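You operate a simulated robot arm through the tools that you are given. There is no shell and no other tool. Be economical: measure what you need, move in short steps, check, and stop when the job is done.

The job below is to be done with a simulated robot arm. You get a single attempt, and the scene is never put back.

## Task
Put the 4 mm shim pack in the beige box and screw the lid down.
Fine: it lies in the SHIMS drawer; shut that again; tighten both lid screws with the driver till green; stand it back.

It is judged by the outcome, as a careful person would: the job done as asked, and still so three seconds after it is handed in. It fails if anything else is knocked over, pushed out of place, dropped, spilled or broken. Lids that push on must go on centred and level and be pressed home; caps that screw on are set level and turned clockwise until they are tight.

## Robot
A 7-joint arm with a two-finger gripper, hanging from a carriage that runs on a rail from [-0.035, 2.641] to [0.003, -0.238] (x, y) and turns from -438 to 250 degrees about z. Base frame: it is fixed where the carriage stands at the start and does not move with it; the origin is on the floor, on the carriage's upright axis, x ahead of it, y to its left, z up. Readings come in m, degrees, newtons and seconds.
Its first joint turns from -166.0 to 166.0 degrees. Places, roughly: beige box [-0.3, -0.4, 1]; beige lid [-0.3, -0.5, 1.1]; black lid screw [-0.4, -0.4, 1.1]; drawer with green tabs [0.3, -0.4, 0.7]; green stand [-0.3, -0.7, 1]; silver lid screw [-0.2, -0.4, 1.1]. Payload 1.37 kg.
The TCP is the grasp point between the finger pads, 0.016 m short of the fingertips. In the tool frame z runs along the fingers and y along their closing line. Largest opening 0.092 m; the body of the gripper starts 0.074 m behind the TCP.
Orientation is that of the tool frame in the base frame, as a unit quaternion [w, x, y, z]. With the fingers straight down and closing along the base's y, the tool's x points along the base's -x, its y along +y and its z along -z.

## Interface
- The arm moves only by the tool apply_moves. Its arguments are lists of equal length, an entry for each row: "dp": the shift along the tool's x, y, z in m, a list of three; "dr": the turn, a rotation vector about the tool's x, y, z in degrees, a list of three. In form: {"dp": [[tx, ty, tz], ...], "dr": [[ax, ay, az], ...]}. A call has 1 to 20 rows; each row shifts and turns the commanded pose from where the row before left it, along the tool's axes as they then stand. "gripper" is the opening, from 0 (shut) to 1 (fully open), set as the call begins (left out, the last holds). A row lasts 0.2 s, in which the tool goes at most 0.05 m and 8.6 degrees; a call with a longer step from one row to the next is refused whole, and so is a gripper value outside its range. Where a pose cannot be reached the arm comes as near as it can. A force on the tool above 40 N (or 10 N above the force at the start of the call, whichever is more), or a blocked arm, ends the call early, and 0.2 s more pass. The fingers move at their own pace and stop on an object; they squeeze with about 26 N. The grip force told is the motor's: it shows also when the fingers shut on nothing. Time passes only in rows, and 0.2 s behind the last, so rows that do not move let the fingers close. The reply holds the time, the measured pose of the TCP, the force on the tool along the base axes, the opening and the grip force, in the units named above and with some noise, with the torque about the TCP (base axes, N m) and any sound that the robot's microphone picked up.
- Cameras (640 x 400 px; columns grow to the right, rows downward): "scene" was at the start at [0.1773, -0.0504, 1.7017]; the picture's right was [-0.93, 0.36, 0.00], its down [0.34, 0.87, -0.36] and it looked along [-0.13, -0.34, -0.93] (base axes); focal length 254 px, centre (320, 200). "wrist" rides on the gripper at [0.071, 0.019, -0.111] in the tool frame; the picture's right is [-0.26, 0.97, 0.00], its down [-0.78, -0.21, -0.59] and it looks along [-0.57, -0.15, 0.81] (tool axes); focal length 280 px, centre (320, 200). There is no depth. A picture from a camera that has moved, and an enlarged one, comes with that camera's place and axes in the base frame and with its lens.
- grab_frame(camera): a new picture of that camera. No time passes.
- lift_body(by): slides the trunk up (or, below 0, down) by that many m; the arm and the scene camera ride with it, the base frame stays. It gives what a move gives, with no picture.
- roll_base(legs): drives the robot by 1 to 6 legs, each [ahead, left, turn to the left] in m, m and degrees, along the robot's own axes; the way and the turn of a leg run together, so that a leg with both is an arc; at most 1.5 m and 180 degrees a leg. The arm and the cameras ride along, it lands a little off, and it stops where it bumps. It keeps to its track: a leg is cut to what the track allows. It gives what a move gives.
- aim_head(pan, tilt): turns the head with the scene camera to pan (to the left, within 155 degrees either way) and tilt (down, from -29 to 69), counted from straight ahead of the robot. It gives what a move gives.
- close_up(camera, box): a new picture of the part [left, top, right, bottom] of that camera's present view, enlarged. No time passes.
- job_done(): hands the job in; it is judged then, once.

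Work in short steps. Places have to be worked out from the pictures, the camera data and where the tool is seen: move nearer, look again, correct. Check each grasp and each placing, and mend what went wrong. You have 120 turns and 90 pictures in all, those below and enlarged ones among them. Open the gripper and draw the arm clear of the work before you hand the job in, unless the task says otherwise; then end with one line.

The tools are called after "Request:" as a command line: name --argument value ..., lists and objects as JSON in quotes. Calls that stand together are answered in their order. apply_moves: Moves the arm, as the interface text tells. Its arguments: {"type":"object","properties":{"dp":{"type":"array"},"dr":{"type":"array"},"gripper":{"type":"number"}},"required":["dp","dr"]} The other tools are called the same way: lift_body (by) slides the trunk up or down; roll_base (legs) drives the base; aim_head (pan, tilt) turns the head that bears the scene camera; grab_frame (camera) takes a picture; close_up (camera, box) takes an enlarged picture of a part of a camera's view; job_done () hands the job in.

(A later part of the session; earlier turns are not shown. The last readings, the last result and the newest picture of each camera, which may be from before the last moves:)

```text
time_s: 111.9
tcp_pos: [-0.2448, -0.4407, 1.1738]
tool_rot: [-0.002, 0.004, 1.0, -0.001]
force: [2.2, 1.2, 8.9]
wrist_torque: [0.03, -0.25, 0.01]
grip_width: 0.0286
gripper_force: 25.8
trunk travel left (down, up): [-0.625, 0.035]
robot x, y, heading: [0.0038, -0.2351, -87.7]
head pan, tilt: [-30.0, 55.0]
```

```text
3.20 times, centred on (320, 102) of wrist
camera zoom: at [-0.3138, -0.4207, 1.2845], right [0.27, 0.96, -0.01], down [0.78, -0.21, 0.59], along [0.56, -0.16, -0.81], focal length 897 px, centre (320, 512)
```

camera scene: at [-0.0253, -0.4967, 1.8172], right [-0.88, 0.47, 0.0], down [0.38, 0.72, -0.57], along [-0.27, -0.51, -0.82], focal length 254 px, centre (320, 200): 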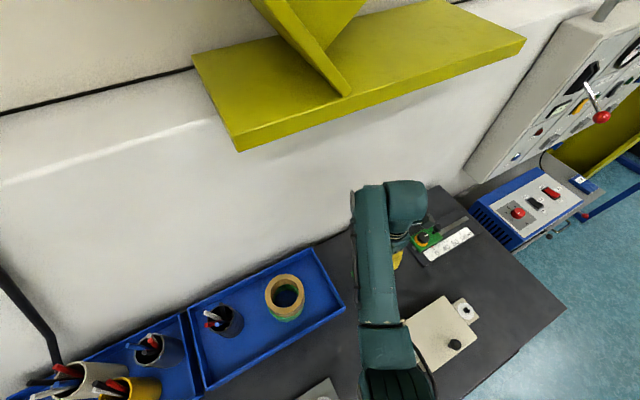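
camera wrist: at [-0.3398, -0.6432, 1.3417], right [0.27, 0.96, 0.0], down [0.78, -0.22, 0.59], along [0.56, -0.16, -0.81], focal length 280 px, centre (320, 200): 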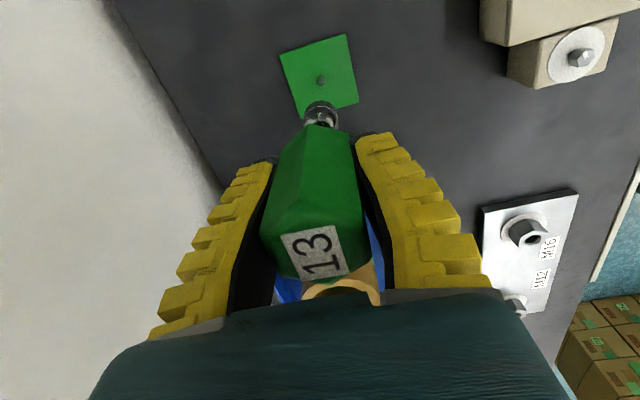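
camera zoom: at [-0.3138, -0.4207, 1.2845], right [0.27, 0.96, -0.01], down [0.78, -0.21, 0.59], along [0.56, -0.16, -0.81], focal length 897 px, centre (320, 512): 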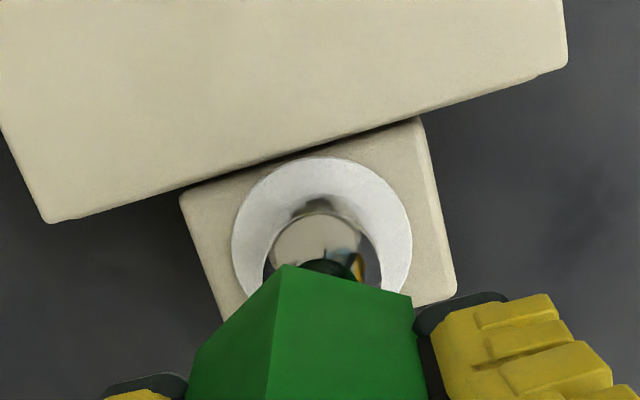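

Contact at about 9 N with the socket concentric on the disc. I turn clockwise (tool +z) with light downward pressure so the hex engages, watching torque and height.

Request:
apply_moves --dp '[[0, 0, 0], [0, 0, 0], [0, 0, 0], [0, 0, 0], [0, 0, 0], [0, 0, 0], [0, 0, 0]]' --dr '[[0, 0, 6], [0, 0, 6], [0, 0, 6], [0, 0, 6], [0, 0, 6], [0, 0, 6], [0, 0, 0]]'

Request:
close_up --camera "wrist" --box '[220, 40, 420, 165]'

```text
time_s: 113.5
tcp_pos: [-0.2444, -0.4417, 1.1731]
tool_rot: [-0.002, 0.314, 0.95, -0.002]
force: [1.3, 2.9, 12.7]
wrist_torque: [0.18, -0.16, 0.02]
grip_width: 0.0314
gripper_force: 25.8
trunk travel left (down, up): [-0.625, 0.035]
robot x, y, heading: [0.0055, -0.2344, -87.8]
head pan, tilt: [-30.0, 55.0]
```

```text
3.20 times, centred on (320, 102) of wrist
camera zoom: at [-0.2895, -0.3839, 1.2831], right [0.78, 0.62, -0.01], down [0.5, -0.63, 0.59], along [0.36, -0.46, -0.81], focal length 897 px, centre (320, 512)
```

zoom: 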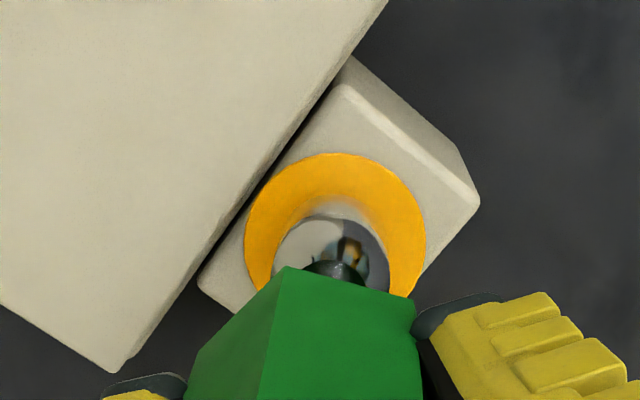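

The disc has turned amber: engaged and tightening. I keep turning clockwise.

Request:
apply_moves --dp '[[0, 0, 0], [0, 0, 0], [0, 0, 0], [0, 0, 0], [0, 0, 0], [0, 0, 0], [0, 0, 0]]' --dr '[[0, 0, 6], [0, 0, 6], [0, 0, 6], [0, 0, 6], [0, 0, 6], [0, 0, 6], [0, 0, 0]]'

Request:
close_up --camera "wrist" --box '[220, 40, 420, 165]'

```text
time_s: 115.1
tcp_pos: [-0.2466, -0.4413, 1.1717]
tool_rot: [-0.001, 0.591, 0.807, -0.002]
force: [0.2, -0.2, -0.1]
wrist_torque: [-0.08, -0.09, 0.02]
grip_width: 0.0286
gripper_force: 26.4
trunk travel left (down, up): [-0.625, 0.035]
robot x, y, heading: [0.0046, -0.2386, -87.9]
head pan, tilt: [-30.0, 55.0]
```

```text
3.20 times, centred on (320, 102) of wrist
camera zoom: at [-0.2466, -0.3672, 1.2826], right [1.0, 0.04, -0.01], down [0.04, -0.81, 0.59], along [0.02, -0.59, -0.81], focal length 897 px, centre (320, 512)
```

zoom: 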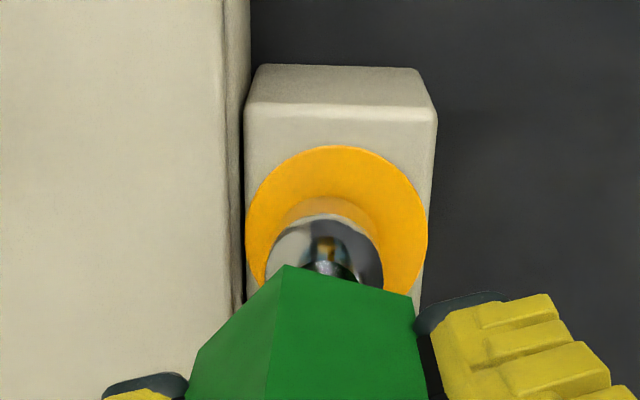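

Still amber and downward force dropped to zero as it sinks. I add 2 mm down and keep turning.

Request:
apply_moves --dp '[[0, 0, 0.001], [0, 0, 0.001], [0, 0, 0], [0, 0, 0], [0, 0, 0], [0, 0, 0], [0, 0, 0], [0, 0, 0], [0, 0, 0]]' --dr '[[0, 0, 6], [0, 0, 6], [0, 0, 6], [0, 0, 6], [0, 0, 6], [0, 0, 6], [0, 0, 6], [0, 0, 6], [0, 0, 0]]'

Request:
close_up --camera "wrist" --box '[220, 40, 420, 165]'

```text
time_s: 117.1
tcp_pos: [-0.2432, -0.439, 1.1703]
tool_rot: [0.0, 0.868, 0.497, -0.002]
force: [-0.7, 0.1, -1.6]
wrist_torque: [-0.01, -0.02, 0.02]
grip_width: 0.0287
gripper_force: 26.2
trunk travel left (down, up): [-0.625, 0.035]
robot x, y, heading: [0.0059, -0.2335, -87.8]
head pan, tilt: [-30.0, 55.0]
```

```text
3.20 times, centred on (320, 102) of wrist
camera zoom: at [-0.1897, -0.3885, 1.2804], right [0.7, -0.71, 0.0], down [-0.57, -0.56, 0.59], along [-0.42, -0.41, -0.81], focal length 897 px, centre (320, 512)
```

zoom: 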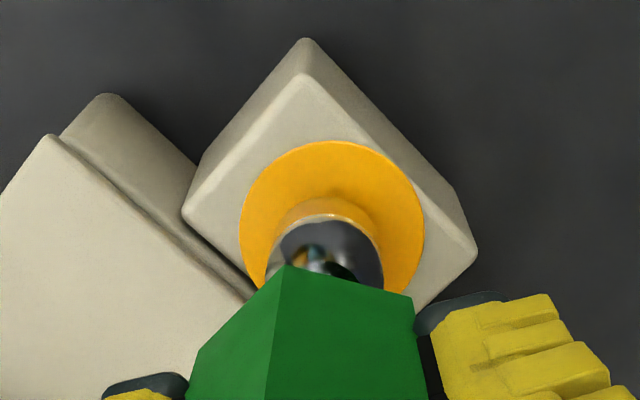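

No torque yet; I push down a few more millimetres to be sure the socket is seated, then turn on.

Request:
apply_moves --dp '[[0, 0, 0.0015], [0, 0, 0.0015], [0, 0, 0.0015], [0, 0, 0], [0, 0, 0], [0, 0, 0], [0, 0, 0]]' --dr '[[0, 0, 0], [0, 0, 0], [0, 0, 0], [0, 0, 0], [0, 0, 6], [0, 0, 6], [0, 0, 0]]'

```text
time_s: 118.7
tcp_pos: [-0.2427, -0.4419, 1.1658]
tool_rot: [0.002, 0.915, 0.403, -0.003]
force: [11.9, -6.1, 22.7]
wrist_torque: [-0.11, -0.21, 0.42]
grip_width: 0.0335
gripper_force: 25.7
trunk travel left (down, up): [-0.625, 0.035]
robot x, y, heading: [0.0027, -0.2351, -87.7]
head pan, tilt: [-30.0, 55.0]
```

Now seated with real torque (0.42 Nm). I continue turning a little and look.

Request:
apply_moves --dp '[[0, 0, -0.001], [0, 0, 0], [0, 0, 0], [0, 0, 0], [0, 0, 0]]' --dr '[[0, 0, 5], [0, 0, 5], [0, 0, 5], [0, 0, 5], [0, 0, 0]]'

Request:
grab_frame --camera "wrist"

```text
time_s: 119.9
tcp_pos: [-0.242, -0.4421, 1.1656]
tool_rot: [0.0, 0.971, 0.239, -0.001]
force: [13.8, -3.9, 9.6]
wrist_torque: [-0.1, -0.13, 0.9]
grip_width: 0.0316
gripper_force: 26.3
trunk travel left (down, up): [-0.625, 0.035]
robot x, y, heading: [-0.0009, -0.2354, -87.8]
head pan, tilt: [-30.0, 55.0]
```

```text
21 pictures are left
camera wrist: at [-0.1696, -0.4259, 1.2765], right [0.21, -0.98, 0.0], down [-0.79, -0.17, 0.59], along [-0.58, -0.13, -0.81], focal length 280 px, centre (320, 200)
```

wrist: 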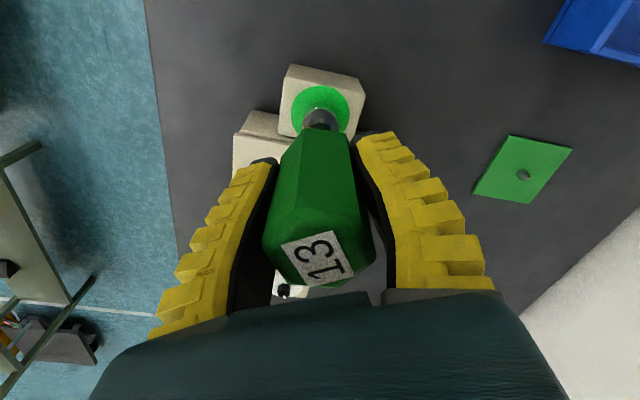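

The silver screw's disc is green. I lift the driver off straight up, then turn the tool back to its starting orientation in the air.

Request:
apply_moves --dp '[[0, 0, -0.006], [0, 0, -0.01], [0, 0, -0.02], [0, 0, -0.025], [0, 0, 0]]' --dr '[[0, 0, 0], [0, 0, 0], [0, 0, 0], [0, 0, 0], [0, 0, 0]]'

Request:
apply_moves --dp '[[0, 0, 0], [0, 0, 0], [0, 0, 0], [0, 0, 0], [0, 0, 0], [0, 0, 0], [0, 0, 0], [0, 0, 0], [0, 0, 0], [0, 0, 0], [0, 0, 0], [0, 0, 0], [0, 0, 0], [0, 0, 0], [0, 0, 0], [0, 0, 0], [0, 0, 0], [0, 0, 0], [0, 0, 0]]' --dr '[[0, 0, -8.44], [0, 0, -8.44], [0, 0, -8.44], [0, 0, -8.44], [0, 0, -8.44], [0, 0, -8.44], [0, 0, -8.44], [0, 0, -8.44], [0, 0, -8.44], [0, 0, -8.44], [0, 0, -8.44], [0, 0, -8.44], [0, 0, -8.44], [0, 0, -8.44], [0, 0, -8.44], [0, 0, -8.44], [0, 0, -8.44], [0, 0, -8.44], [0, 0, 0]]'

Request:
grab_frame --camera "wrist"

```text
time_s: 121.1
tcp_pos: [-0.2425, -0.4407, 1.229]
tool_rot: [0.0, 0.971, 0.238, -0.002]
force: [0.9, 0.2, -1.5]
wrist_torque: [0.0, -0.02, 0.02]
grip_width: 0.0311
gripper_force: 25.9
trunk travel left (down, up): [-0.625, 0.035]
robot x, y, heading: [0.0023, -0.2325, -87.9]
head pan, tilt: [-30.0, 55.0]
```

```text
time_s: 125.1
tcp_pos: [-0.2435, -0.442, 1.2287]
tool_rot: [-0.002, 0.003, 1.0, -0.001]
force: [0.5, 0.6, -1.7]
wrist_torque: [-0.01, -0.02, -0.01]
grip_width: 0.0299
gripper_force: 25.7
trunk travel left (down, up): [-0.625, 0.035]
robot x, y, heading: [0.0018, -0.2308, -87.9]
head pan, tilt: [-30.0, 55.0]
```

```text
20 pictures are left
camera wrist: at [-0.3129, -0.4215, 1.3388], right [0.27, 0.96, 0.0], down [0.78, -0.21, 0.59], along [0.56, -0.16, -0.81], focal length 280 px, centre (320, 200)
```

wrist: 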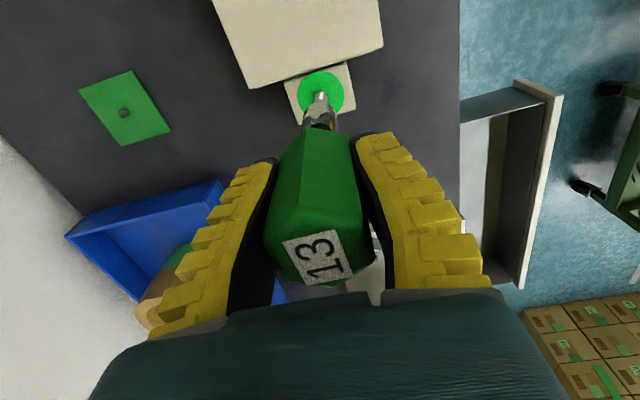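

Still green. I raise 3 cm to pass the lid knob, move across to the black screw, and come back to the same height for comparison.

Request:
apply_moves --dp '[[0, 0, -0.03], [0.0427, -0.004, 0], [0.0427, -0.004, 0], [0.0427, 0, 0], [0.0427, 0.004, 0], [0.0427, 0.004, 0], [0, 0, 0.03], [0, 0, 0]]' --dr '[[0, 0, 0], [0, 0, 0], [0, 0, 0], [0, 0, 0], [0, 0, 0], [0, 0, 0], [0, 0, 0], [0, 0, 0]]'

Request:
close_up --camera "wrist" --box '[220, 40, 420, 165]'

```text
time_s: 126.9
tcp_pos: [-0.4561, -0.4398, 1.229]
tool_rot: [-0.003, 0.003, 1.0, -0.002]
force: [0.8, 0.0, -0.7]
wrist_torque: [0.01, 0.04, 0.01]
grip_width: 0.0294
gripper_force: 26.2
trunk travel left (down, up): [-0.625, 0.035]
robot x, y, heading: [0.0036, -0.2363, -87.7]
head pan, tilt: [-30.0, 55.0]
```

```text
3.20 times, centred on (320, 102) of wrist
camera zoom: at [-0.526, -0.4197, 1.3398], right [0.27, 0.96, 0.0], down [0.78, -0.22, 0.59], along [0.56, -0.16, -0.81], focal length 897 px, centre (320, 512)
```

zoom: 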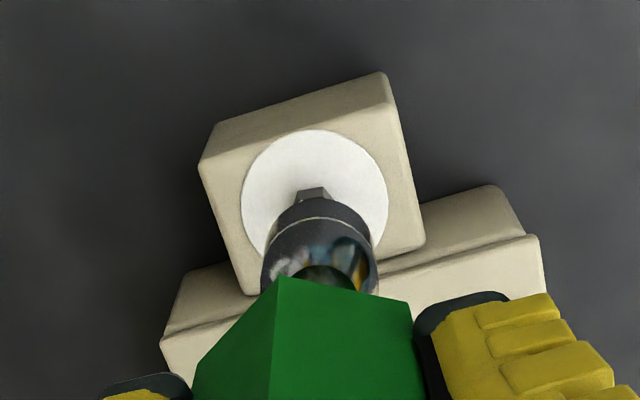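

The black screw's disc centre works out to (-0.447, -0.4443). I correct (+9 mm x, -4.5 mm y) and descend to just above.

Request:
apply_moves --dp '[[-0.0088, -0.0046, 0], [0, 0, 0.015], [0, 0, 0.015], [0, 0, 0.01], [0, 0, 0]]' --dr '[[0, 0, 0], [0, 0, 0], [0, 0, 0], [0, 0, 0], [0, 0, 0]]'

Request:
close_up --camera "wrist" --box '[220, 40, 420, 165]'

```text
time_s: 128.1
tcp_pos: [-0.4466, -0.4452, 1.189]
tool_rot: [-0.004, 0.003, 1.0, -0.001]
force: [-0.1, 0.5, -2.3]
wrist_torque: [0.0, -0.01, 0.0]
grip_width: 0.029
gripper_force: 26.2
trunk travel left (down, up): [-0.625, 0.035]
robot x, y, heading: [0.0031, -0.2345, -87.7]
head pan, tilt: [-30.0, 55.0]
```

```text
3.20 times, centred on (320, 102) of wrist
camera zoom: at [-0.5172, -0.4248, 1.2995], right [0.27, 0.96, 0.0], down [0.78, -0.22, 0.59], along [0.56, -0.16, -0.81], focal length 897 px, centre (320, 512)
```

zoom: 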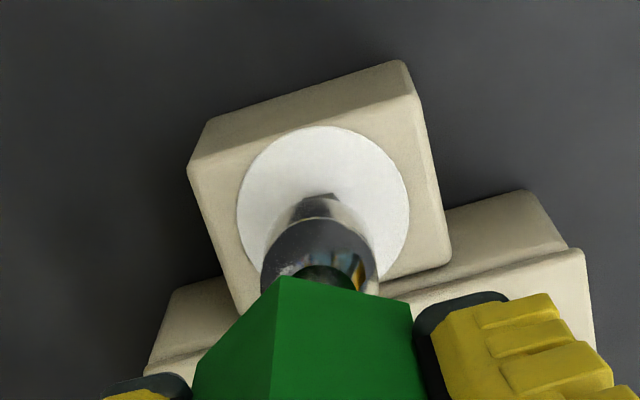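

Disc centre agrees with the driver axis to ~1 mm. I nudge +1 mm x and lower until contact.

Request:
apply_moves --dp '[[-0.001, 0.0005, 0.003], [0, 0, 0.003], [0, 0, 0.003], [0, 0, 0.003], [0, 0, 0.003], [0, 0, 0]]' --dr '[[0, 0, 0], [0, 0, 0], [0, 0, 0], [0, 0, 0], [0, 0, 0], [0, 0, 0]]'

```text
time_s: 129.5
tcp_pos: [-0.4474, -0.4442, 1.1724]
tool_rot: [-0.003, 0.003, 1.0, 0.0]
force: [0.2, 0.7, -2.6]
wrist_torque: [-0.03, 0.0, -0.03]
grip_width: 0.0289
gripper_force: 25.9
trunk travel left (down, up): [-0.625, 0.035]
robot x, y, heading: [0.0032, -0.2336, -88.2]
head pan, tilt: [-30.0, 55.0]
```

No contact yet; a few more millimetres down.

Request:
apply_moves --dp '[[0, 0, 0.002], [0, 0, 0.002], [0, 0, 0.002], [0, 0, 0]]' --dr '[[0, 0, 0], [0, 0, 0], [0, 0, 0], [0, 0, 0]]'

Request:
close_up --camera "wrist" --box '[220, 40, 420, 165]'

```text
time_s: 130.5
tcp_pos: [-0.4467, -0.4446, 1.1681]
tool_rot: [-0.001, 0.003, 1.0, -0.002]
force: [10.8, -0.9, 7.9]
wrist_torque: [0.01, -0.51, -0.01]
grip_width: 0.0292
gripper_force: 26.2
trunk travel left (down, up): [-0.625, 0.035]
robot x, y, heading: [0.0034, -0.2342, -87.8]
head pan, tilt: [-30.0, 55.0]
```

```text
3.20 times, centred on (320, 102) of wrist
camera zoom: at [-0.517, -0.4244, 1.2785], right [0.27, 0.96, 0.0], down [0.78, -0.22, 0.59], along [0.56, -0.16, -0.81], focal length 897 px, centre (320, 512)
```

zoom: 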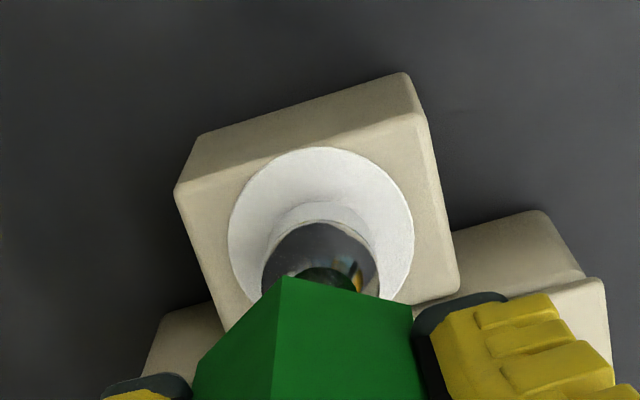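

The sideways force (+x 11 N) tells the socket is about 1 mm too far in -x. I shift +1 mm and then turn clockwise.

Request:
apply_moves --dp '[[-0.0012, 0, 0], [0, 0, 0], [0, 0, 0.0005], [0, 0, 0.0005], [0, 0, 0], [0, 0, 0], [0, 0, 0], [0, 0, 0]]' --dr '[[0, 0, 0], [0, 0, 6], [0, 0, 6], [0, 0, 6], [0, 0, 6], [0, 0, 6], [0, 0, 6], [0, 0, 0]]'

```text
time_s: 132.3
tcp_pos: [-0.4475, -0.4437, 1.1662]
tool_rot: [-0.001, 0.313, 0.95, -0.003]
force: [4.2, -3.2, 8.6]
wrist_torque: [0.11, 0.02, 0.43]
grip_width: 0.0296
gripper_force: 26.4
trunk travel left (down, up): [-0.625, 0.035]
robot x, y, heading: [0.0043, -0.2346, -87.7]
head pan, tilt: [-30.0, 55.0]
```

Torque 0.43 Nm: the socket is engaged and turning the screw. I go on clockwise.

Request:
apply_moves --dp '[[0, 0, 0], [0, 0, 0], [0, 0, 0], [0, 0, 0], [0, 0, 0], [0, 0, 0], [0, 0, 0], [0, 0, 0], [0, 0, 0]]' --dr '[[0, 0, 6], [0, 0, 6], [0, 0, 6], [0, 0, 6], [0, 0, 6], [0, 0, 6], [0, 0, 6], [0, 0, 6], [0, 0, 0]]'

Request:
close_up --camera "wrist" --box '[220, 40, 420, 165]'

```text
time_s: 134.3
tcp_pos: [-0.4469, -0.4423, 1.1667]
tool_rot: [-0.002, 0.674, 0.739, 0.0]
force: [2.2, -3.2, -0.1]
wrist_torque: [-0.38, -0.01, 0.0]
grip_width: 0.0322
gripper_force: 24.4
trunk travel left (down, up): [-0.625, 0.035]
robot x, y, heading: [0.0035, -0.2321, -87.8]
head pan, tilt: [-30.0, 55.0]
```

```text
3.20 times, centred on (320, 102) of wrist
camera zoom: at [-0.4333, -0.3708, 1.2773], right [0.98, -0.17, 0.0], down [-0.14, -0.8, 0.59], along [-0.1, -0.58, -0.81], focal length 897 px, centre (320, 512)
```

zoom: 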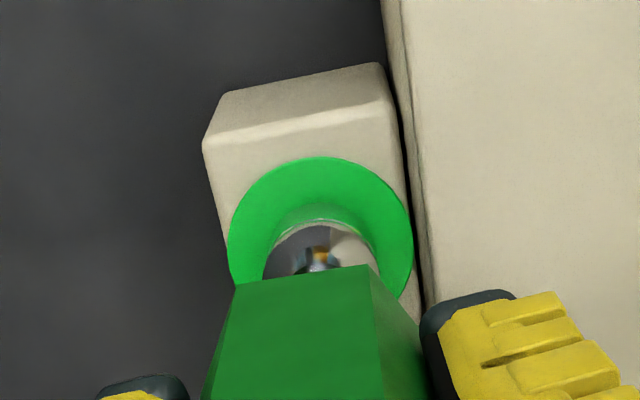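

Green on the black screw too. I lift off, rotate the tool back and check how the driver sits in the fingers.

Request:
apply_moves --dp '[[0, 0, -0.005], [0, 0, -0.01], [0, 0, -0.02], [0, 0, -0.03], [0, 0, -0.03], [0, 0, 0], [0, 0, 0], [0, 0, 0], [0, 0, 0], [0, 0, 0], [0, 0, 0], [0, 0, 0], [0, 0, 0], [0, 0, 0], [0, 0, 0], [0, 0, 0]]' --dr '[[0, 0, 0], [0, 0, 0], [0, 0, 0], [0, 0, 0], [0, 0, 0], [0, 0, -8.4], [0, 0, -8.4], [0, 0, -8.4], [0, 0, -8.4], [0, 0, -8.4], [0, 0, -8.4], [0, 0, -8.4], [0, 0, -8.4], [0, 0, -8.4], [0, 0, -8.4], [0, 0, 0]]'

Request:
grab_frame --camera "wrist"

```text
time_s: 137.7
tcp_pos: [-0.4455, -0.4432, 1.2621]
tool_rot: [-0.002, 0.003, 1.0, 0.0]
force: [0.4, 0.3, -1.6]
wrist_torque: [0.0, 0.02, 0.0]
grip_width: 0.0313
gripper_force: 26.0
trunk travel left (down, up): [-0.625, 0.035]
robot x, y, heading: [0.0032, -0.2324, -87.9]
head pan, tilt: [-30.0, 55.0]
```

```text
15 pictures are left
camera wrist: at [-0.5161, -0.4229, 1.372], right [0.27, 0.96, 0.0], down [0.78, -0.21, 0.59], along [0.56, -0.16, -0.81], focal length 280 px, centre (320, 200)
```

wrist: 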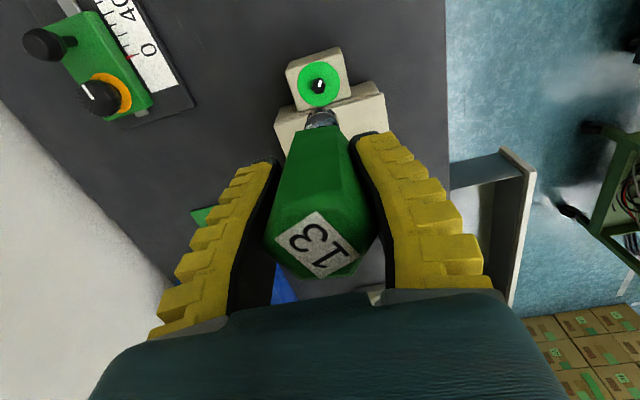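

The driver has turned about 25° in the fingers. I carry it above the stand, then rotate the tool 25° clockwise to restore the driver's original orientation, and look.

Request:
apply_moves --dp '[[-0.0296, -0.0368, 0], [-0.0296, -0.0368, 0], [-0.0296, -0.0368, 0], [-0.0296, -0.0368, 0], [-0.0296, -0.0368, 0], [-0.0296, -0.0368, 0], [0, 0, 0.01], [0, 0, 0.01], [0, 0, 0]]' --dr '[[0, 0, 0], [0, 0, 0], [0, 0, 0], [0, 0, 0], [0, 0, 0], [0, 0, 0], [0, 0, 0], [0, 0, 0], [0, 0, 0]]'

Request:
close_up --camera "wrist" --box '[200, 40, 440, 300]'

```text
time_s: 139.7
tcp_pos: [-0.2695, -0.6682, 1.2414]
tool_rot: [-0.003, 0.003, 1.0, -0.001]
force: [0.2, -0.5, -1.7]
wrist_torque: [-0.01, -0.02, 0.0]
grip_width: 0.0309
gripper_force: 26.0
trunk travel left (down, up): [-0.625, 0.035]
robot x, y, heading: [0.0067, -0.2356, -87.7]
head pan, tilt: [-30.0, 55.0]
```

```text
1.54 times, centred on (320, 170) of wrist
camera zoom: at [-0.3405, -0.6486, 1.352], right [0.27, 0.96, 0.0], down [0.78, -0.22, 0.59], along [0.56, -0.16, -0.81], focal length 431 px, centre (320, 246)
```

zoom: 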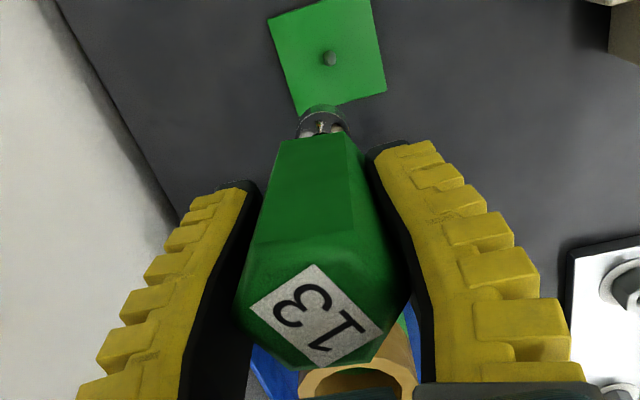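

Peg vs. tool: I need about +2.5 mm x and +5 mm y; also the driver leans ~2.5° in the fingers. I translate, rotate 25° about the tool axis, take out the lean, and check.

Request:
apply_moves --dp '[[-0.0025, 0.005, 0], [0, 0, 0], [0, 0, 0], [0, 0, 0], [0, 0, 0], [0, 0, 0]]' --dr '[[0, 0, 0], [0, 0, 8.4], [0, 0, 8.4], [0, 0, 8.2], [0, 2.5, 0], [0, 0, 0]]'

Request:
close_up --camera "wrist" --box '[200, 40, 440, 300]'

```text
time_s: 141.1
tcp_pos: [-0.2685, -0.6605, 1.2408]
tool_rot: [-0.024, 0.221, 0.975, 0.002]
force: [0.5, 0.4, -1.3]
wrist_torque: [-0.02, -0.01, 0.0]
grip_width: 0.0308
gripper_force: 25.9
trunk travel left (down, up): [-0.625, 0.035]
robot x, y, heading: [-0.0009, -0.2347, -87.9]
head pan, tilt: [-30.0, 55.0]
```

```text
1.54 times, centred on (320, 170) of wrist
camera zoom: at [-0.3189, -0.6154, 1.3549], right [0.65, 0.76, -0.02], down [0.64, -0.54, 0.55], along [0.41, -0.37, -0.83], focal length 431 px, centre (320, 246)
```

zoom: 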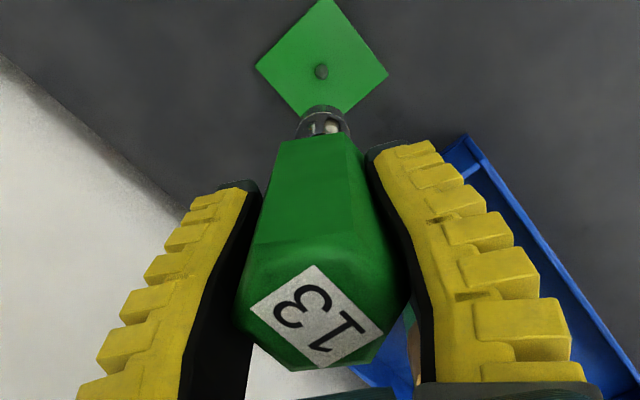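

Orientation matches the stand plate as originally. I shift -3.5 mm in y, descend to about z 1.135 keeping vertical, and look again.

Request:
apply_moves --dp '[[-0.0006, -0.0036, 0], [-0.0009, 0, 0.021], [-0.0009, 0, 0.021], [-0.0009, 0, 0.021], [-0.0009, 0, 0.021], [-0.0009, 0, 0.018], [0, 0, 0]]' --dr '[[0, 0, 0], [0, 0, 0], [0, 0, 0], [0, 0, 0], [0, 0, 0], [0, 0, 0], [0, 0, 0]]'

Request:
close_up --camera "wrist" --box '[220, 40, 420, 165]'

```text
time_s: 142.7
tcp_pos: [-0.2702, -0.666, 1.1402]
tool_rot: [-0.023, 0.22, 0.975, 0.004]
force: [0.3, 0.3, -0.8]
wrist_torque: [0.01, 0.0, -0.03]
grip_width: 0.0305
gripper_force: 26.2
trunk travel left (down, up): [-0.625, 0.035]
robot x, y, heading: [0.003, -0.2329, -88.2]
head pan, tilt: [-30.0, 55.0]
```

```text
3.20 times, centred on (320, 102) of wrist
camera zoom: at [-0.3196, -0.6195, 1.2537], right [0.65, 0.76, -0.02], down [0.64, -0.54, 0.55], along [0.41, -0.37, -0.83], focal length 897 px, centre (320, 512)
```

zoom: 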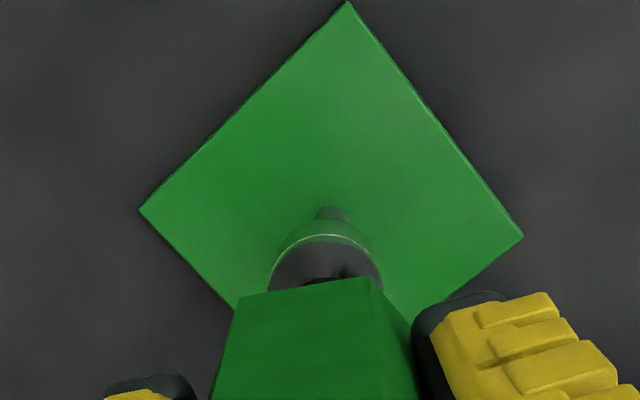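

Socket is within about 1 mm of the peg. I lower gently, watching the force.

Request:
apply_moves --dp '[[0, 0.001, 0.004], [-0.0004, 0, 0.005], [-0.0002, 0, 0.005], [-0.0002, 0, 0.004], [0, 0, 0]]' --dr '[[0, 0, 0], [0, 0, 0], [0, 0, 0], [0, 0, 0], [0, 0, 0]]'

```text
time_s: 143.9
tcp_pos: [-0.2687, -0.6627, 1.1232]
tool_rot: [-0.023, 0.219, 0.975, 0.003]
force: [-0.1, -0.5, -1.3]
wrist_torque: [0.0, 0.0, 0.01]
grip_width: 0.0302
gripper_force: 25.9
trunk travel left (down, up): [-0.625, 0.035]
robot x, y, heading: [0.008, -0.2344, -87.6]
head pan, tilt: [-30.0, 55.0]
```

No contact yet at 1.123; continuing in 2 mm steps.

Request:
apply_moves --dp '[[-0.0001, 0, 0.002], [-0.0001, 0, 0.002], [-0.0001, 0, 0.002], [-0.0001, 0, 0.002], [0, 0, 0]]' --dr '[[0, 0, 0], [0, 0, 0], [0, 0, 0], [0, 0, 0], [0, 0, 0]]'

Request:
grab_frame --camera "wrist"

```text
time_s: 145.1
tcp_pos: [-0.2693, -0.6648, 1.1142]
tool_rot: [-0.023, 0.219, 0.975, 0.003]
force: [1.0, 1.9, 6.9]
wrist_torque: [0.19, -0.04, -0.03]
grip_width: 0.0297
gripper_force: 26.1
trunk travel left (down, up): [-0.625, 0.035]
robot x, y, heading: [0.0053, -0.2337, -87.6]
head pan, tilt: [-30.0, 55.0]
```

```text
11 pictures are left
camera wrist: at [-0.3205, -0.6188, 1.2286], right [0.65, 0.76, -0.02], down [0.64, -0.53, 0.55], along [0.41, -0.37, -0.83], focal length 280 px, centre (320, 200)
```

wrist: 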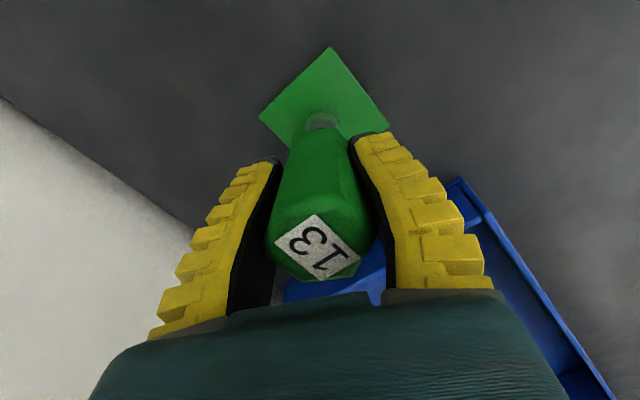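

Contact at 1.114, matching the original seated height (1.115). I wiggle slightly with a bit more pressure to verify it is seated.

Request:
apply_moves --dp '[[0, 0, 0.001], [0, 0, 0], [0, 0, 0.001], [0, 0, 0], [0, 0, 0]]' --dr '[[0, 0, 4], [0, 0, 4], [0, 0, -6], [0, 0, -4], [0, 0, 2]]'

Request:
close_up --camera "wrist" --box '[240, 40, 400, 140]'

```text
time_s: 146.3
tcp_pos: [-0.2703, -0.6648, 1.1138]
tool_rot: [-0.024, 0.22, 0.975, 0.001]
force: [3.1, 2.9, 30.8]
wrist_torque: [0.42, -0.04, 0.03]
grip_width: 0.0301
gripper_force: 26.0
trunk travel left (down, up): [-0.625, 0.035]
robot x, y, heading: [0.002, -0.2342, -87.7]
head pan, tilt: [-30.0, 55.0]
```

```text
4.00 times, centred on (320, 90) of wrist
camera zoom: at [-0.3205, -0.6199, 1.2277], right [0.65, 0.76, -0.02], down [0.64, -0.53, 0.55], along [0.41, -0.37, -0.83], focal length 1122 px, centre (320, 640)
```

zoom: 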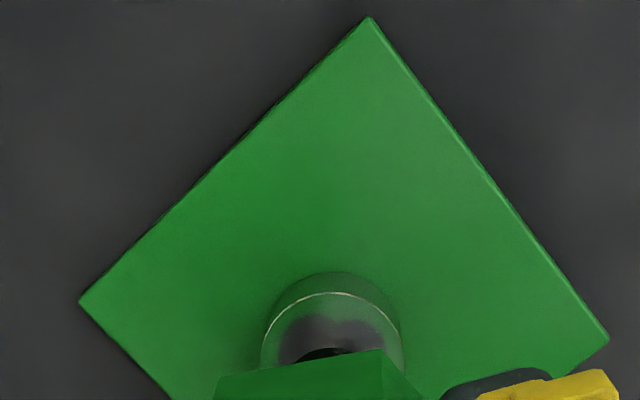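

The contact torque suggests the support is ~3 mm toward +y, so the socket may be catching the peg's rim. I relieve the pressure, shift 2 mm in +y and lower again to see whether it drops further.

Request:
apply_moves --dp '[[0, 0, -0.004], [0, 0.002, 0], [0, 0, 0.002], [0, 0, 0.002], [0, 0, 0]]' --dr '[[0, 0, 0], [0, 0, 0], [0, 0, 0], [0, 0, 0], [0, 0, 0]]'

```text
time_s: 147.5
tcp_pos: [-0.2688, -0.6642, 1.1139]
tool_rot: [-0.024, 0.221, 0.975, 0.0]
force: [5.9, 6.1, 37.7]
wrist_torque: [0.35, -0.2, -0.01]
grip_width: 0.0308
gripper_force: 26.1
trunk travel left (down, up): [-0.625, 0.035]
robot x, y, heading: [0.0079, -0.2342, -87.8]
head pan, tilt: [-30.0, 55.0]
```

Same stop height and the lateral force pushes back like a socket held by its peg, so it is seated. I relieve pressure and read the residual force before letting go.

Request:
apply_moves --dp '[[0, 0.001, -0.002], [0, 0, -0.0015], [0, 0, 0]]' --dr '[[0, 0, 0], [0, 0, 0], [0, 0, 0]]'

Request:
apply_moves --dp '[[0, 0, 0], [0, 0, 0]]' --dr '[[0, 0, 0], [0, 0, 0]]' --gripper 0.4

Request:
grab_frame --camera "wrist"

```text
time_s: 148.3
tcp_pos: [-0.2684, -0.6618, 1.1129]
tool_rot: [-0.023, 0.22, 0.975, 0.002]
force: [-0.2, -4.9, 16.1]
wrist_torque: [-0.2, 0.16, 0.0]
grip_width: 0.0308
gripper_force: 25.9
trunk travel left (down, up): [-0.625, 0.035]
robot x, y, heading: [0.0039, -0.2341, -87.7]
head pan, tilt: [-30.0, 55.0]
```

```text
time_s: 148.9
tcp_pos: [-0.2669, -0.6607, 1.1124]
tool_rot: [-0.023, 0.22, 0.975, 0.004]
force: [-0.4, 0.3, 0.6]
wrist_torque: [-0.01, 0.02, 0.01]
grip_width: 0.04
gripper_force: 2.5
trunk travel left (down, up): [-0.625, 0.035]
robot x, y, heading: [0.0013, -0.2392, -87.8]
head pan, tilt: [-30.0, 55.0]
```

```text
9 pictures are left
camera wrist: at [-0.3175, -0.6146, 1.2259], right [0.65, 0.76, -0.01], down [0.64, -0.54, 0.55], along [0.41, -0.37, -0.83], focal length 280 px, centre (320, 200)
```

wrist: 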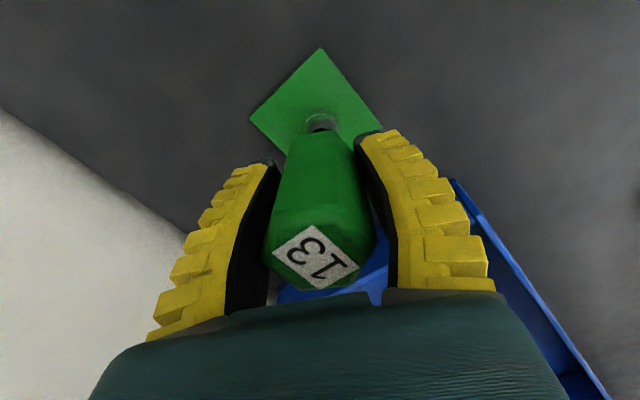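

The driver stands by itself with the fingers loosened. I open wider and withdraw straight up.

Request:
apply_moves --dp '[[0, -0.002, 0], [0, 0, 0], [0.0009, 0, -0.02], [0.001, 0, -0.025], [0.001, 0, -0.025], [0.001, 0, -0.025], [0.001, 0, -0.025], [0, 0, 0]]' --dr '[[0, 0, 0], [0, 0, 0], [0, 0, 0], [0, 0, 0], [0, 0, 0], [0, 0, 0], [0, 0, 0], [0, 0, 0]]' --gripper 0.75

Request:
grab_frame --camera "wrist"

```text
time_s: 150.7
tcp_pos: [-0.2672, -0.6621, 1.2332]
tool_rot: [-0.024, 0.219, 0.975, 0.002]
force: [0.0, 0.1, 0.0]
wrist_torque: [0.01, 0.01, 0.01]
grip_width: 0.0711
gripper_force: 1.7
trunk travel left (down, up): [-0.625, 0.035]
robot x, y, heading: [0.0038, -0.2378, -87.9]
head pan, tilt: [-30.0, 55.0]
```

```text
8 pictures are left
camera wrist: at [-0.3183, -0.6164, 1.3479], right [0.65, 0.76, -0.02], down [0.64, -0.54, 0.55], along [0.41, -0.37, -0.83], focal length 280 px, centre (320, 200)
```

wrist: 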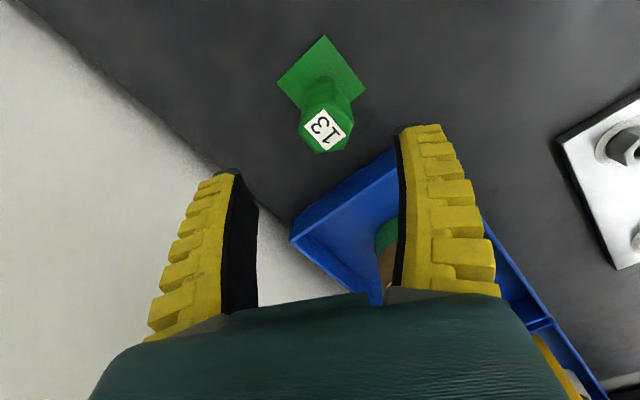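

The driver stands upright in its stand. Now the drawer: I restore the tool orientation, then back the base away from the bench.

Request:
apply_moves --dp '[[0, 0, -0.015], [0, 0, 0], [0, 0, 0], [0, 0, 0], [0, 0, 0], [0, 0, 0]]' --dr '[[0, -2.5, 0], [0, 0, -8.4], [0, 0, -8.4], [0, 0, -8.2], [0, 0, 0], [0, 0, 0]]'

Request:
roll_base --legs '[[-0.55, 0, 0]]'

Request:
aim_head --pan 0 --tilt 55

Request:
grab_frame --camera "scene"

```text
time_s: 152.1
tcp_pos: [-0.2669, -0.6642, 1.2499]
tool_rot: [-0.003, 0.004, 1.0, -0.001]
force: [-0.9, -1.1, 0.5]
wrist_torque: [0.03, 0.02, 0.04]
grip_width: 0.0709
gripper_force: 1.2
trunk travel left (down, up): [-0.625, 0.035]
robot x, y, heading: [0.0048, -0.2337, -87.7]
head pan, tilt: [-30.0, 55.0]
```

```text
time_s: 155.2
tcp_pos: [-0.275, -0.1139, 1.2502]
tool_rot: [-0.003, 0.003, 1.0, -0.001]
force: [-0.1, 0.0, 1.5]
wrist_torque: [0.0, 0.01, 0.04]
grip_width: 0.0714
gripper_force: 1.5
trunk travel left (down, up): [-0.625, 0.035]
robot x, y, heading: [-0.005, 0.3154, -87.5]
head pan, tilt: [-30.0, 55.0]
```

```text
time_s: 156.2
tcp_pos: [-0.2733, -0.1137, 1.2499]
tool_rot: [-0.002, 0.003, 1.0, -0.002]
force: [-0.3, 0.0, -0.2]
wrist_torque: [0.0, -0.01, 0.01]
grip_width: 0.071
gripper_force: 1.0
trunk travel left (down, up): [-0.625, 0.035]
robot x, y, heading: [-0.0036, 0.3152, -87.8]
head pan, tilt: [0.0, 55.0]
```

```text
7 pictures are left
camera scene: at [0.004, 0.0453, 1.8172], right [-1.0, -0.04, 0.0], down [-0.03, 0.82, -0.57], along [0.02, -0.57, -0.82], focal length 254 px, centre (320, 200)
```

scene: 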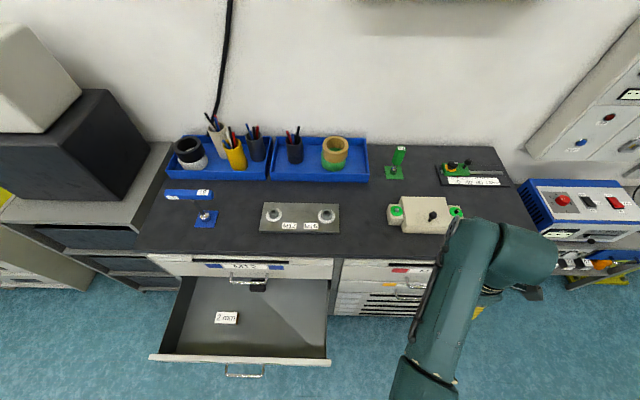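

Both discs are green, lid closed, driver standing. I move the tool across to the drawer side at height.

Request:
apply_moves --dp '[[0, 0.04, 0], [-0.0475, 0, 0], [-0.0475, 0, 0], [-0.0475, 0, 0], [-0.0475, 0, 0], [-0.0475, 0, 0], [-0.0475, 0, 0], [-0.0475, 0, 0], [-0.0475, 0, 0], [-0.0475, 0, 0], [-0.0475, 0, 0], [-0.0475, 0, 0], [-0.0475, 0, 0], [0, 0.045, 0], [0, 0.045, 0], [0, 0.045, 0], [0, 0.045, 0], [0, 0.045, 0], [0, 0, 0]]' --dr '[[0, 0, 0], [0, 0, 0], [0, 0, 0], [0, 0, 0], [0, 0, 0], [0, 0, 0], [0, 0, 0], [0, 0, 0], [0, 0, 0], [0, 0, 0], [0, 0, 0], [0, 0, 0], [0, 0, 0], [0, 0, 0], [0, 0, 0], [0, 0, 0], [0, 0, 0], [0, 0, 0], [0, 0, 0]]' --gripper 0

Request:
apply_moves --dp '[[0, 0, 0], [0, 0, 0], [0, 0, 0], [0, 0, 0], [0, 0, 0], [0, 0, 0], [0, 0, 0], [0, 0, 0], [0, 0, 0], [0, 0, 0], [0, 0, 0]]' --dr '[[8.2, 0, 0], [8.2, 0, 0], [8.2, 0, 0], [8.2, 0, 0], [8.2, 0, 0], [8.2, 0, 0], [8.2, 0, 0], [8.2, 0, 0], [8.2, 0, 0], [8.2, 0, 0], [8, 0, 0]]'

```text
time_s: 160.2
tcp_pos: [0.2975, 0.1492, 1.245]
tool_rot: [-0.003, 0.003, 1.0, -0.001]
force: [-0.4, 0.0, 0.8]
wrist_torque: [-0.03, -0.01, -0.03]
grip_width: 0.0001
gripper_force: 26.0
trunk travel left (down, up): [-0.625, 0.035]
robot x, y, heading: [-0.0018, 0.3175, -87.8]
head pan, tilt: [0.0, 55.0]
```

```text
time_s: 162.6
tcp_pos: [0.2981, 0.1469, 1.2466]
tool_rot: [0.004, -0.001, -0.705, 0.709]
force: [0.3, 0.1, 0.0]
wrist_torque: [0.0, -0.02, 0.0]
grip_width: 0.0002
gripper_force: 26.0
trunk travel left (down, up): [-0.625, 0.035]
robot x, y, heading: [-0.0068, 0.3164, -87.7]
head pan, tilt: [0.0, 55.0]
```

Tool is level, fingers closed, in front of the drawer. I lower the trunk to just below the handle bar height.

Request:
lift_body --by -0.4

Request:
lift_body --by -0.215

Request:
apply_moves --dp '[[0, 0, 0.03], [0, 0, 0.02], [0, 0, 0]]' --dr '[[0, 0, 0], [0, 0, 0], [0, 0, 0]]'

Request:
grab_frame --camera "wrist"

```text
time_s: 166.4
tcp_pos: [0.2978, 0.1476, 0.8469]
tool_rot: [0.005, -0.001, -0.706, 0.709]
force: [0.1, -0.6, -0.2]
wrist_torque: [-0.01, -0.01, 0.03]
grip_width: 0.0
gripper_force: 26.6
trunk travel left (down, up): [-0.225, 0.435]
robot x, y, heading: [-0.0028, 0.3138, -87.6]
head pan, tilt: [0.0, 55.0]
```

```text
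time_s: 168.7
tcp_pos: [0.2976, 0.148, 0.6318]
tool_rot: [0.005, 0.0, -0.706, 0.708]
force: [-0.8, -0.1, -0.4]
wrist_torque: [0.01, -0.04, 0.0]
grip_width: 0.0
gripper_force: 26.5
trunk travel left (down, up): [-0.01, 0.65]
robot x, y, heading: [-0.0037, 0.3145, -87.6]
head pan, tilt: [0.0, 55.0]
```

```text
time_s: 169.5
tcp_pos: [0.2974, 0.097, 0.6326]
tool_rot: [0.003, 0.0, -0.706, 0.708]
force: [0.2, -0.3, 0.5]
wrist_torque: [-0.01, 0.04, 0.0]
grip_width: 0.0
gripper_force: 25.4
trunk travel left (down, up): [-0.01, 0.65]
robot x, y, heading: [-0.0047, 0.3135, -87.7]
head pan, tilt: [0.0, 55.0]
```

```text
6 pictures are left
camera wrist: at [0.2276, 0.2077, 0.6141], right [0.26, 0.0, -0.97], down [0.78, 0.59, 0.21], along [0.56, -0.81, 0.15], focal length 280 px, centre (320, 200)
```

wrist: 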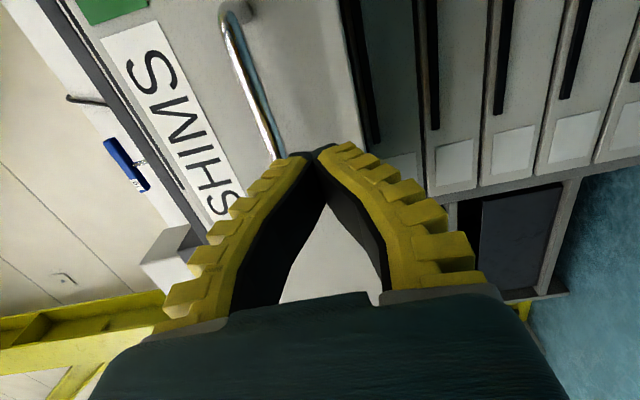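

The fingertips aim at the panel just under the bar. I push the drawer in, moderate speed.

Request:
apply_moves --dp '[[0, 0, 0.025], [0, 0, 0.02], [0, 0, 0.02], [0, 0, 0.02], [0, 0, 0.025], [0, 0, 0.025], [0, 0, 0.025], [0, 0, 0.025], [0, 0, 0.025], [0, 0, 0.025], [0, 0, 0.02], [0, 0, 0]]' --dr '[[0, 0, 0], [0, 0, 0], [0, 0, 0], [0, 0, 0], [0, 0, 0], [0, 0, 0], [0, 0, 0], [0, 0, 0], [0, 0, 0], [0, 0, 0], [0, 0, 0], [0, 0, 0]]'

Request:
grab_frame --camera "scene"

```text
time_s: 172.1
tcp_pos: [0.2947, -0.1563, 0.633]
tool_rot: [0.005, -0.001, -0.707, 0.708]
force: [-0.5, -0.6, -2.1]
wrist_torque: [-0.03, -0.04, 0.0]
grip_width: 0.0
gripper_force: 25.4
trunk travel left (down, up): [-0.01, 0.65]
robot x, y, heading: [-0.0041, 0.3133, -87.7]
head pan, tilt: [0.0, 55.0]
```

```text
5 pictures are left
camera scene: at [0.0039, 0.0454, 1.2021], right [-1.0, -0.04, 0.0], down [-0.03, 0.82, -0.57], along [0.02, -0.57, -0.82], focal length 254 px, centre (320, 200)
```

scene: 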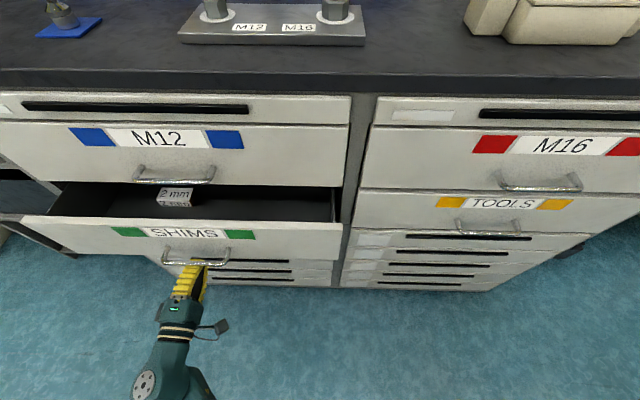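

The drawer slides in smoothly. I push the remainder until it meets its stop.

Request:
apply_moves --dp '[[0, 0, 0.025], [0, 0, 0.025], [0, 0, 0.025], [0, 0, 0.02], [0, 0, 0.015], [0, 0, 0.01], [0, 0, 0.005], [0, 0, 0.005], [0, 0, 0.005], [0, 0, 0.005], [0, 0, 0]]' --dr '[[0, 0, 0], [0, 0, 0], [0, 0, 0], [0, 0, 0], [0, 0, 0], [0, 0, 0], [0, 0, 0], [0, 0, 0], [0, 0, 0], [0, 0, 0], [0, 0, 0]]'

Request:
grab_frame --camera "scene"

```text
time_s: 173.8
tcp_pos: [0.2927, -0.2704, 0.6246]
tool_rot: [-0.005, -0.005, 0.71, -0.705]
force: [-7.1, 33.3, 4.7]
wrist_torque: [-0.4, -0.07, 0.03]
grip_width: 0.0059
gripper_force: 27.6
trunk travel left (down, up): [-0.01, 0.65]
robot x, y, heading: [-0.0036, 0.3153, -87.9]
head pan, tilt: [0.0, 55.0]
stopped in row 8: the force on the tool passed its limit at 42 N (the readings are from after the stop); the commanded pose is now the measured one
```

```text
4 pictures are left
camera scene: at [0.0029, 0.0523, 1.2009], right [-1.0, -0.04, 0.0], down [-0.03, 0.82, -0.57], along [0.02, -0.57, -0.82], focal length 254 px, centre (320, 200)
```

scene: 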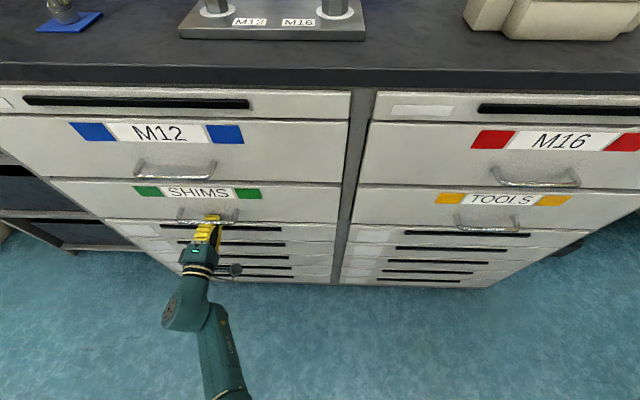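

The drawer is shut flush with its neighbours. I withdraw, open the gripper and raise for a final check.

Request:
apply_moves --dp '[[0, 0, -0.01], [0, 0, -0.03], [0, 0, -0.04], [0, 0, -0.045], [0, 0, -0.045], [0, 0, -0.045], [0, 0, -0.045], [0, 0, 0]]' --dr '[[0, 0, 0], [0, 0, 0], [0, 0, 0], [0, 0, 0], [0, 0, 0], [0, 0, 0], [0, 0, 0], [0, 0, 0]]'

Request:
lift_body --by 0.4

Request:
apply_moves --dp '[[0, 0, 0], [0, 0, 0]]' --dr '[[0, 0, 0], [0, 0, 0]]' --gripper 1

Request:
grab_frame --camera "scene"

Request:
close_up --camera "scene" --box '[370, 60, 570, 185]'

```text
time_s: 175.7
tcp_pos: [0.2899, -0.0244, 0.6262]
tool_rot: [-0.005, 0.0, 0.708, -0.706]
force: [0.2, -2.2, -15.0]
wrist_torque: [0.05, -0.12, 0.15]
grip_width: 0.0059
gripper_force: 25.9
trunk travel left (down, up): [-0.01, 0.65]
robot x, y, heading: [-0.0054, 0.3125, -87.8]
head pan, tilt: [0.0, 55.0]
```

```text
time_s: 176.2
tcp_pos: [0.2886, -0.0226, 0.6265]
tool_rot: [-0.006, -0.008, 0.714, -0.7]
force: [2.0, 1.0, -8.7]
wrist_torque: [-0.24, -0.09, 0.07]
grip_width: 0.0001
gripper_force: 26.0
trunk travel left (down, up): [-0.019, 0.641]
robot x, y, heading: [-0.002, 0.319, -87.7]
head pan, tilt: [0.0, 55.0]
stopped: the force on the tool passed its limit at 45 N (the readings are from after the stop); the commanded pose is now the measured one
```

```text
time_s: 176.7
tcp_pos: [0.2859, -0.0192, 0.6086]
tool_rot: [-0.012, -0.019, 0.724, -0.689]
force: [8.1, 1.1, -41.6]
wrist_torque: [0.07, 0.23, 0.45]
grip_width: 0.0573
gripper_force: 0.0
trunk travel left (down, up): [-0.019, 0.641]
robot x, y, heading: [-0.003, 0.3132, -87.7]
head pan, tilt: [0.0, 55.0]
stopped in row 2: the force on the tool passed its limit at 43 N (the readings are from after the stop); the commanded pose is now the measured one
```

```text
3 pictures are left
camera scene: at [0.0049, 0.0466, 1.2107], right [-1.0, -0.04, 0.0], down [-0.03, 0.82, -0.57], along [0.02, -0.57, -0.82], focal length 254 px, centre (320, 200)
```

scene: 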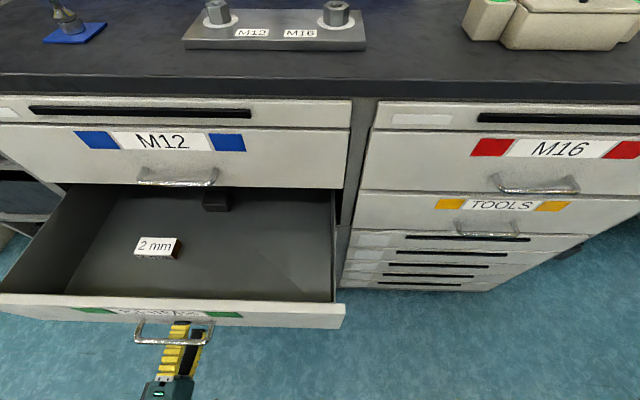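

```text
3.20 times, centred on (470, 122) of scene
camera zoom: at [0.0049, 0.0466, 1.2107], right [-1.0, -0.04, 0.0], down [-0.03, 0.82, -0.57], along [0.02, -0.57, -0.82], focal length 812 px, centre (-160, 448)
```

zoom: 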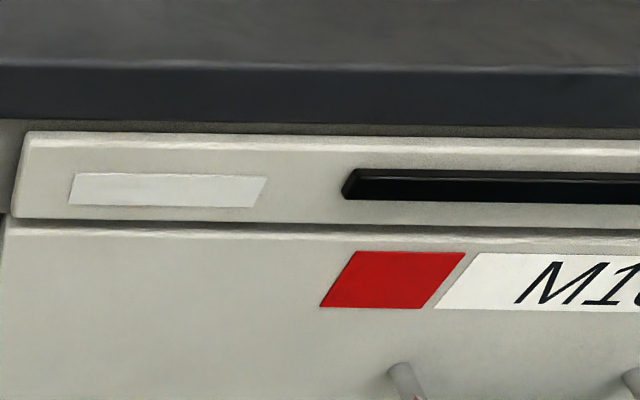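

The fingers snagged the bar and drew the drawer open again; now the upper finger presses on the bar from below. I close the fingers, drop 2.5 cm below the bar, and then back out.

Request:
apply_moves --dp '[[0, 0, 0], [0, 0, 0], [0, 0.008, 0], [0, 0.008, 0], [0, 0.008, 0], [0, 0, 0]]' --dr '[[0, 0, 0], [0, 0, 0], [0, 0, 0], [0, 0, 0], [0, 0, 0], [0, 0, 0]]' --gripper 0

```text
time_s: 178.1
tcp_pos: [0.287, -0.0215, 0.5946]
tool_rot: [-0.009, -0.011, 0.717, -0.697]
force: [-0.5, 0.0, -0.2]
wrist_torque: [0.02, -0.01, 0.01]
grip_width: 0.0
gripper_force: 25.9
trunk travel left (down, up): [-0.019, 0.641]
robot x, y, heading: [-0.0007, 0.315, -87.7]
head pan, tilt: [0.0, 55.0]
```

Free now (zero force), 6 cm below bar level. I back out fully.

Request:
apply_moves --dp '[[0, 0, -0.025], [0, 0, -0.03], [0, 0, -0.03], [0, 0, -0.03], [0, 0, 0]]' --dr '[[0, 0, 0], [0, 0, 0], [0, 0, 0], [0, 0, 0], [0, 0, 0]]'

```text
time_s: 179.3
tcp_pos: [0.2871, 0.0926, 0.5958]
tool_rot: [-0.01, -0.012, 0.718, -0.696]
force: [-0.4, -0.2, 0.5]
wrist_torque: [-0.01, -0.01, 0.04]
grip_width: 0.0
gripper_force: 26.0
trunk travel left (down, up): [-0.019, 0.641]
robot x, y, heading: [-0.0037, 0.3179, -87.9]
head pan, tilt: [0.0, 55.0]
```

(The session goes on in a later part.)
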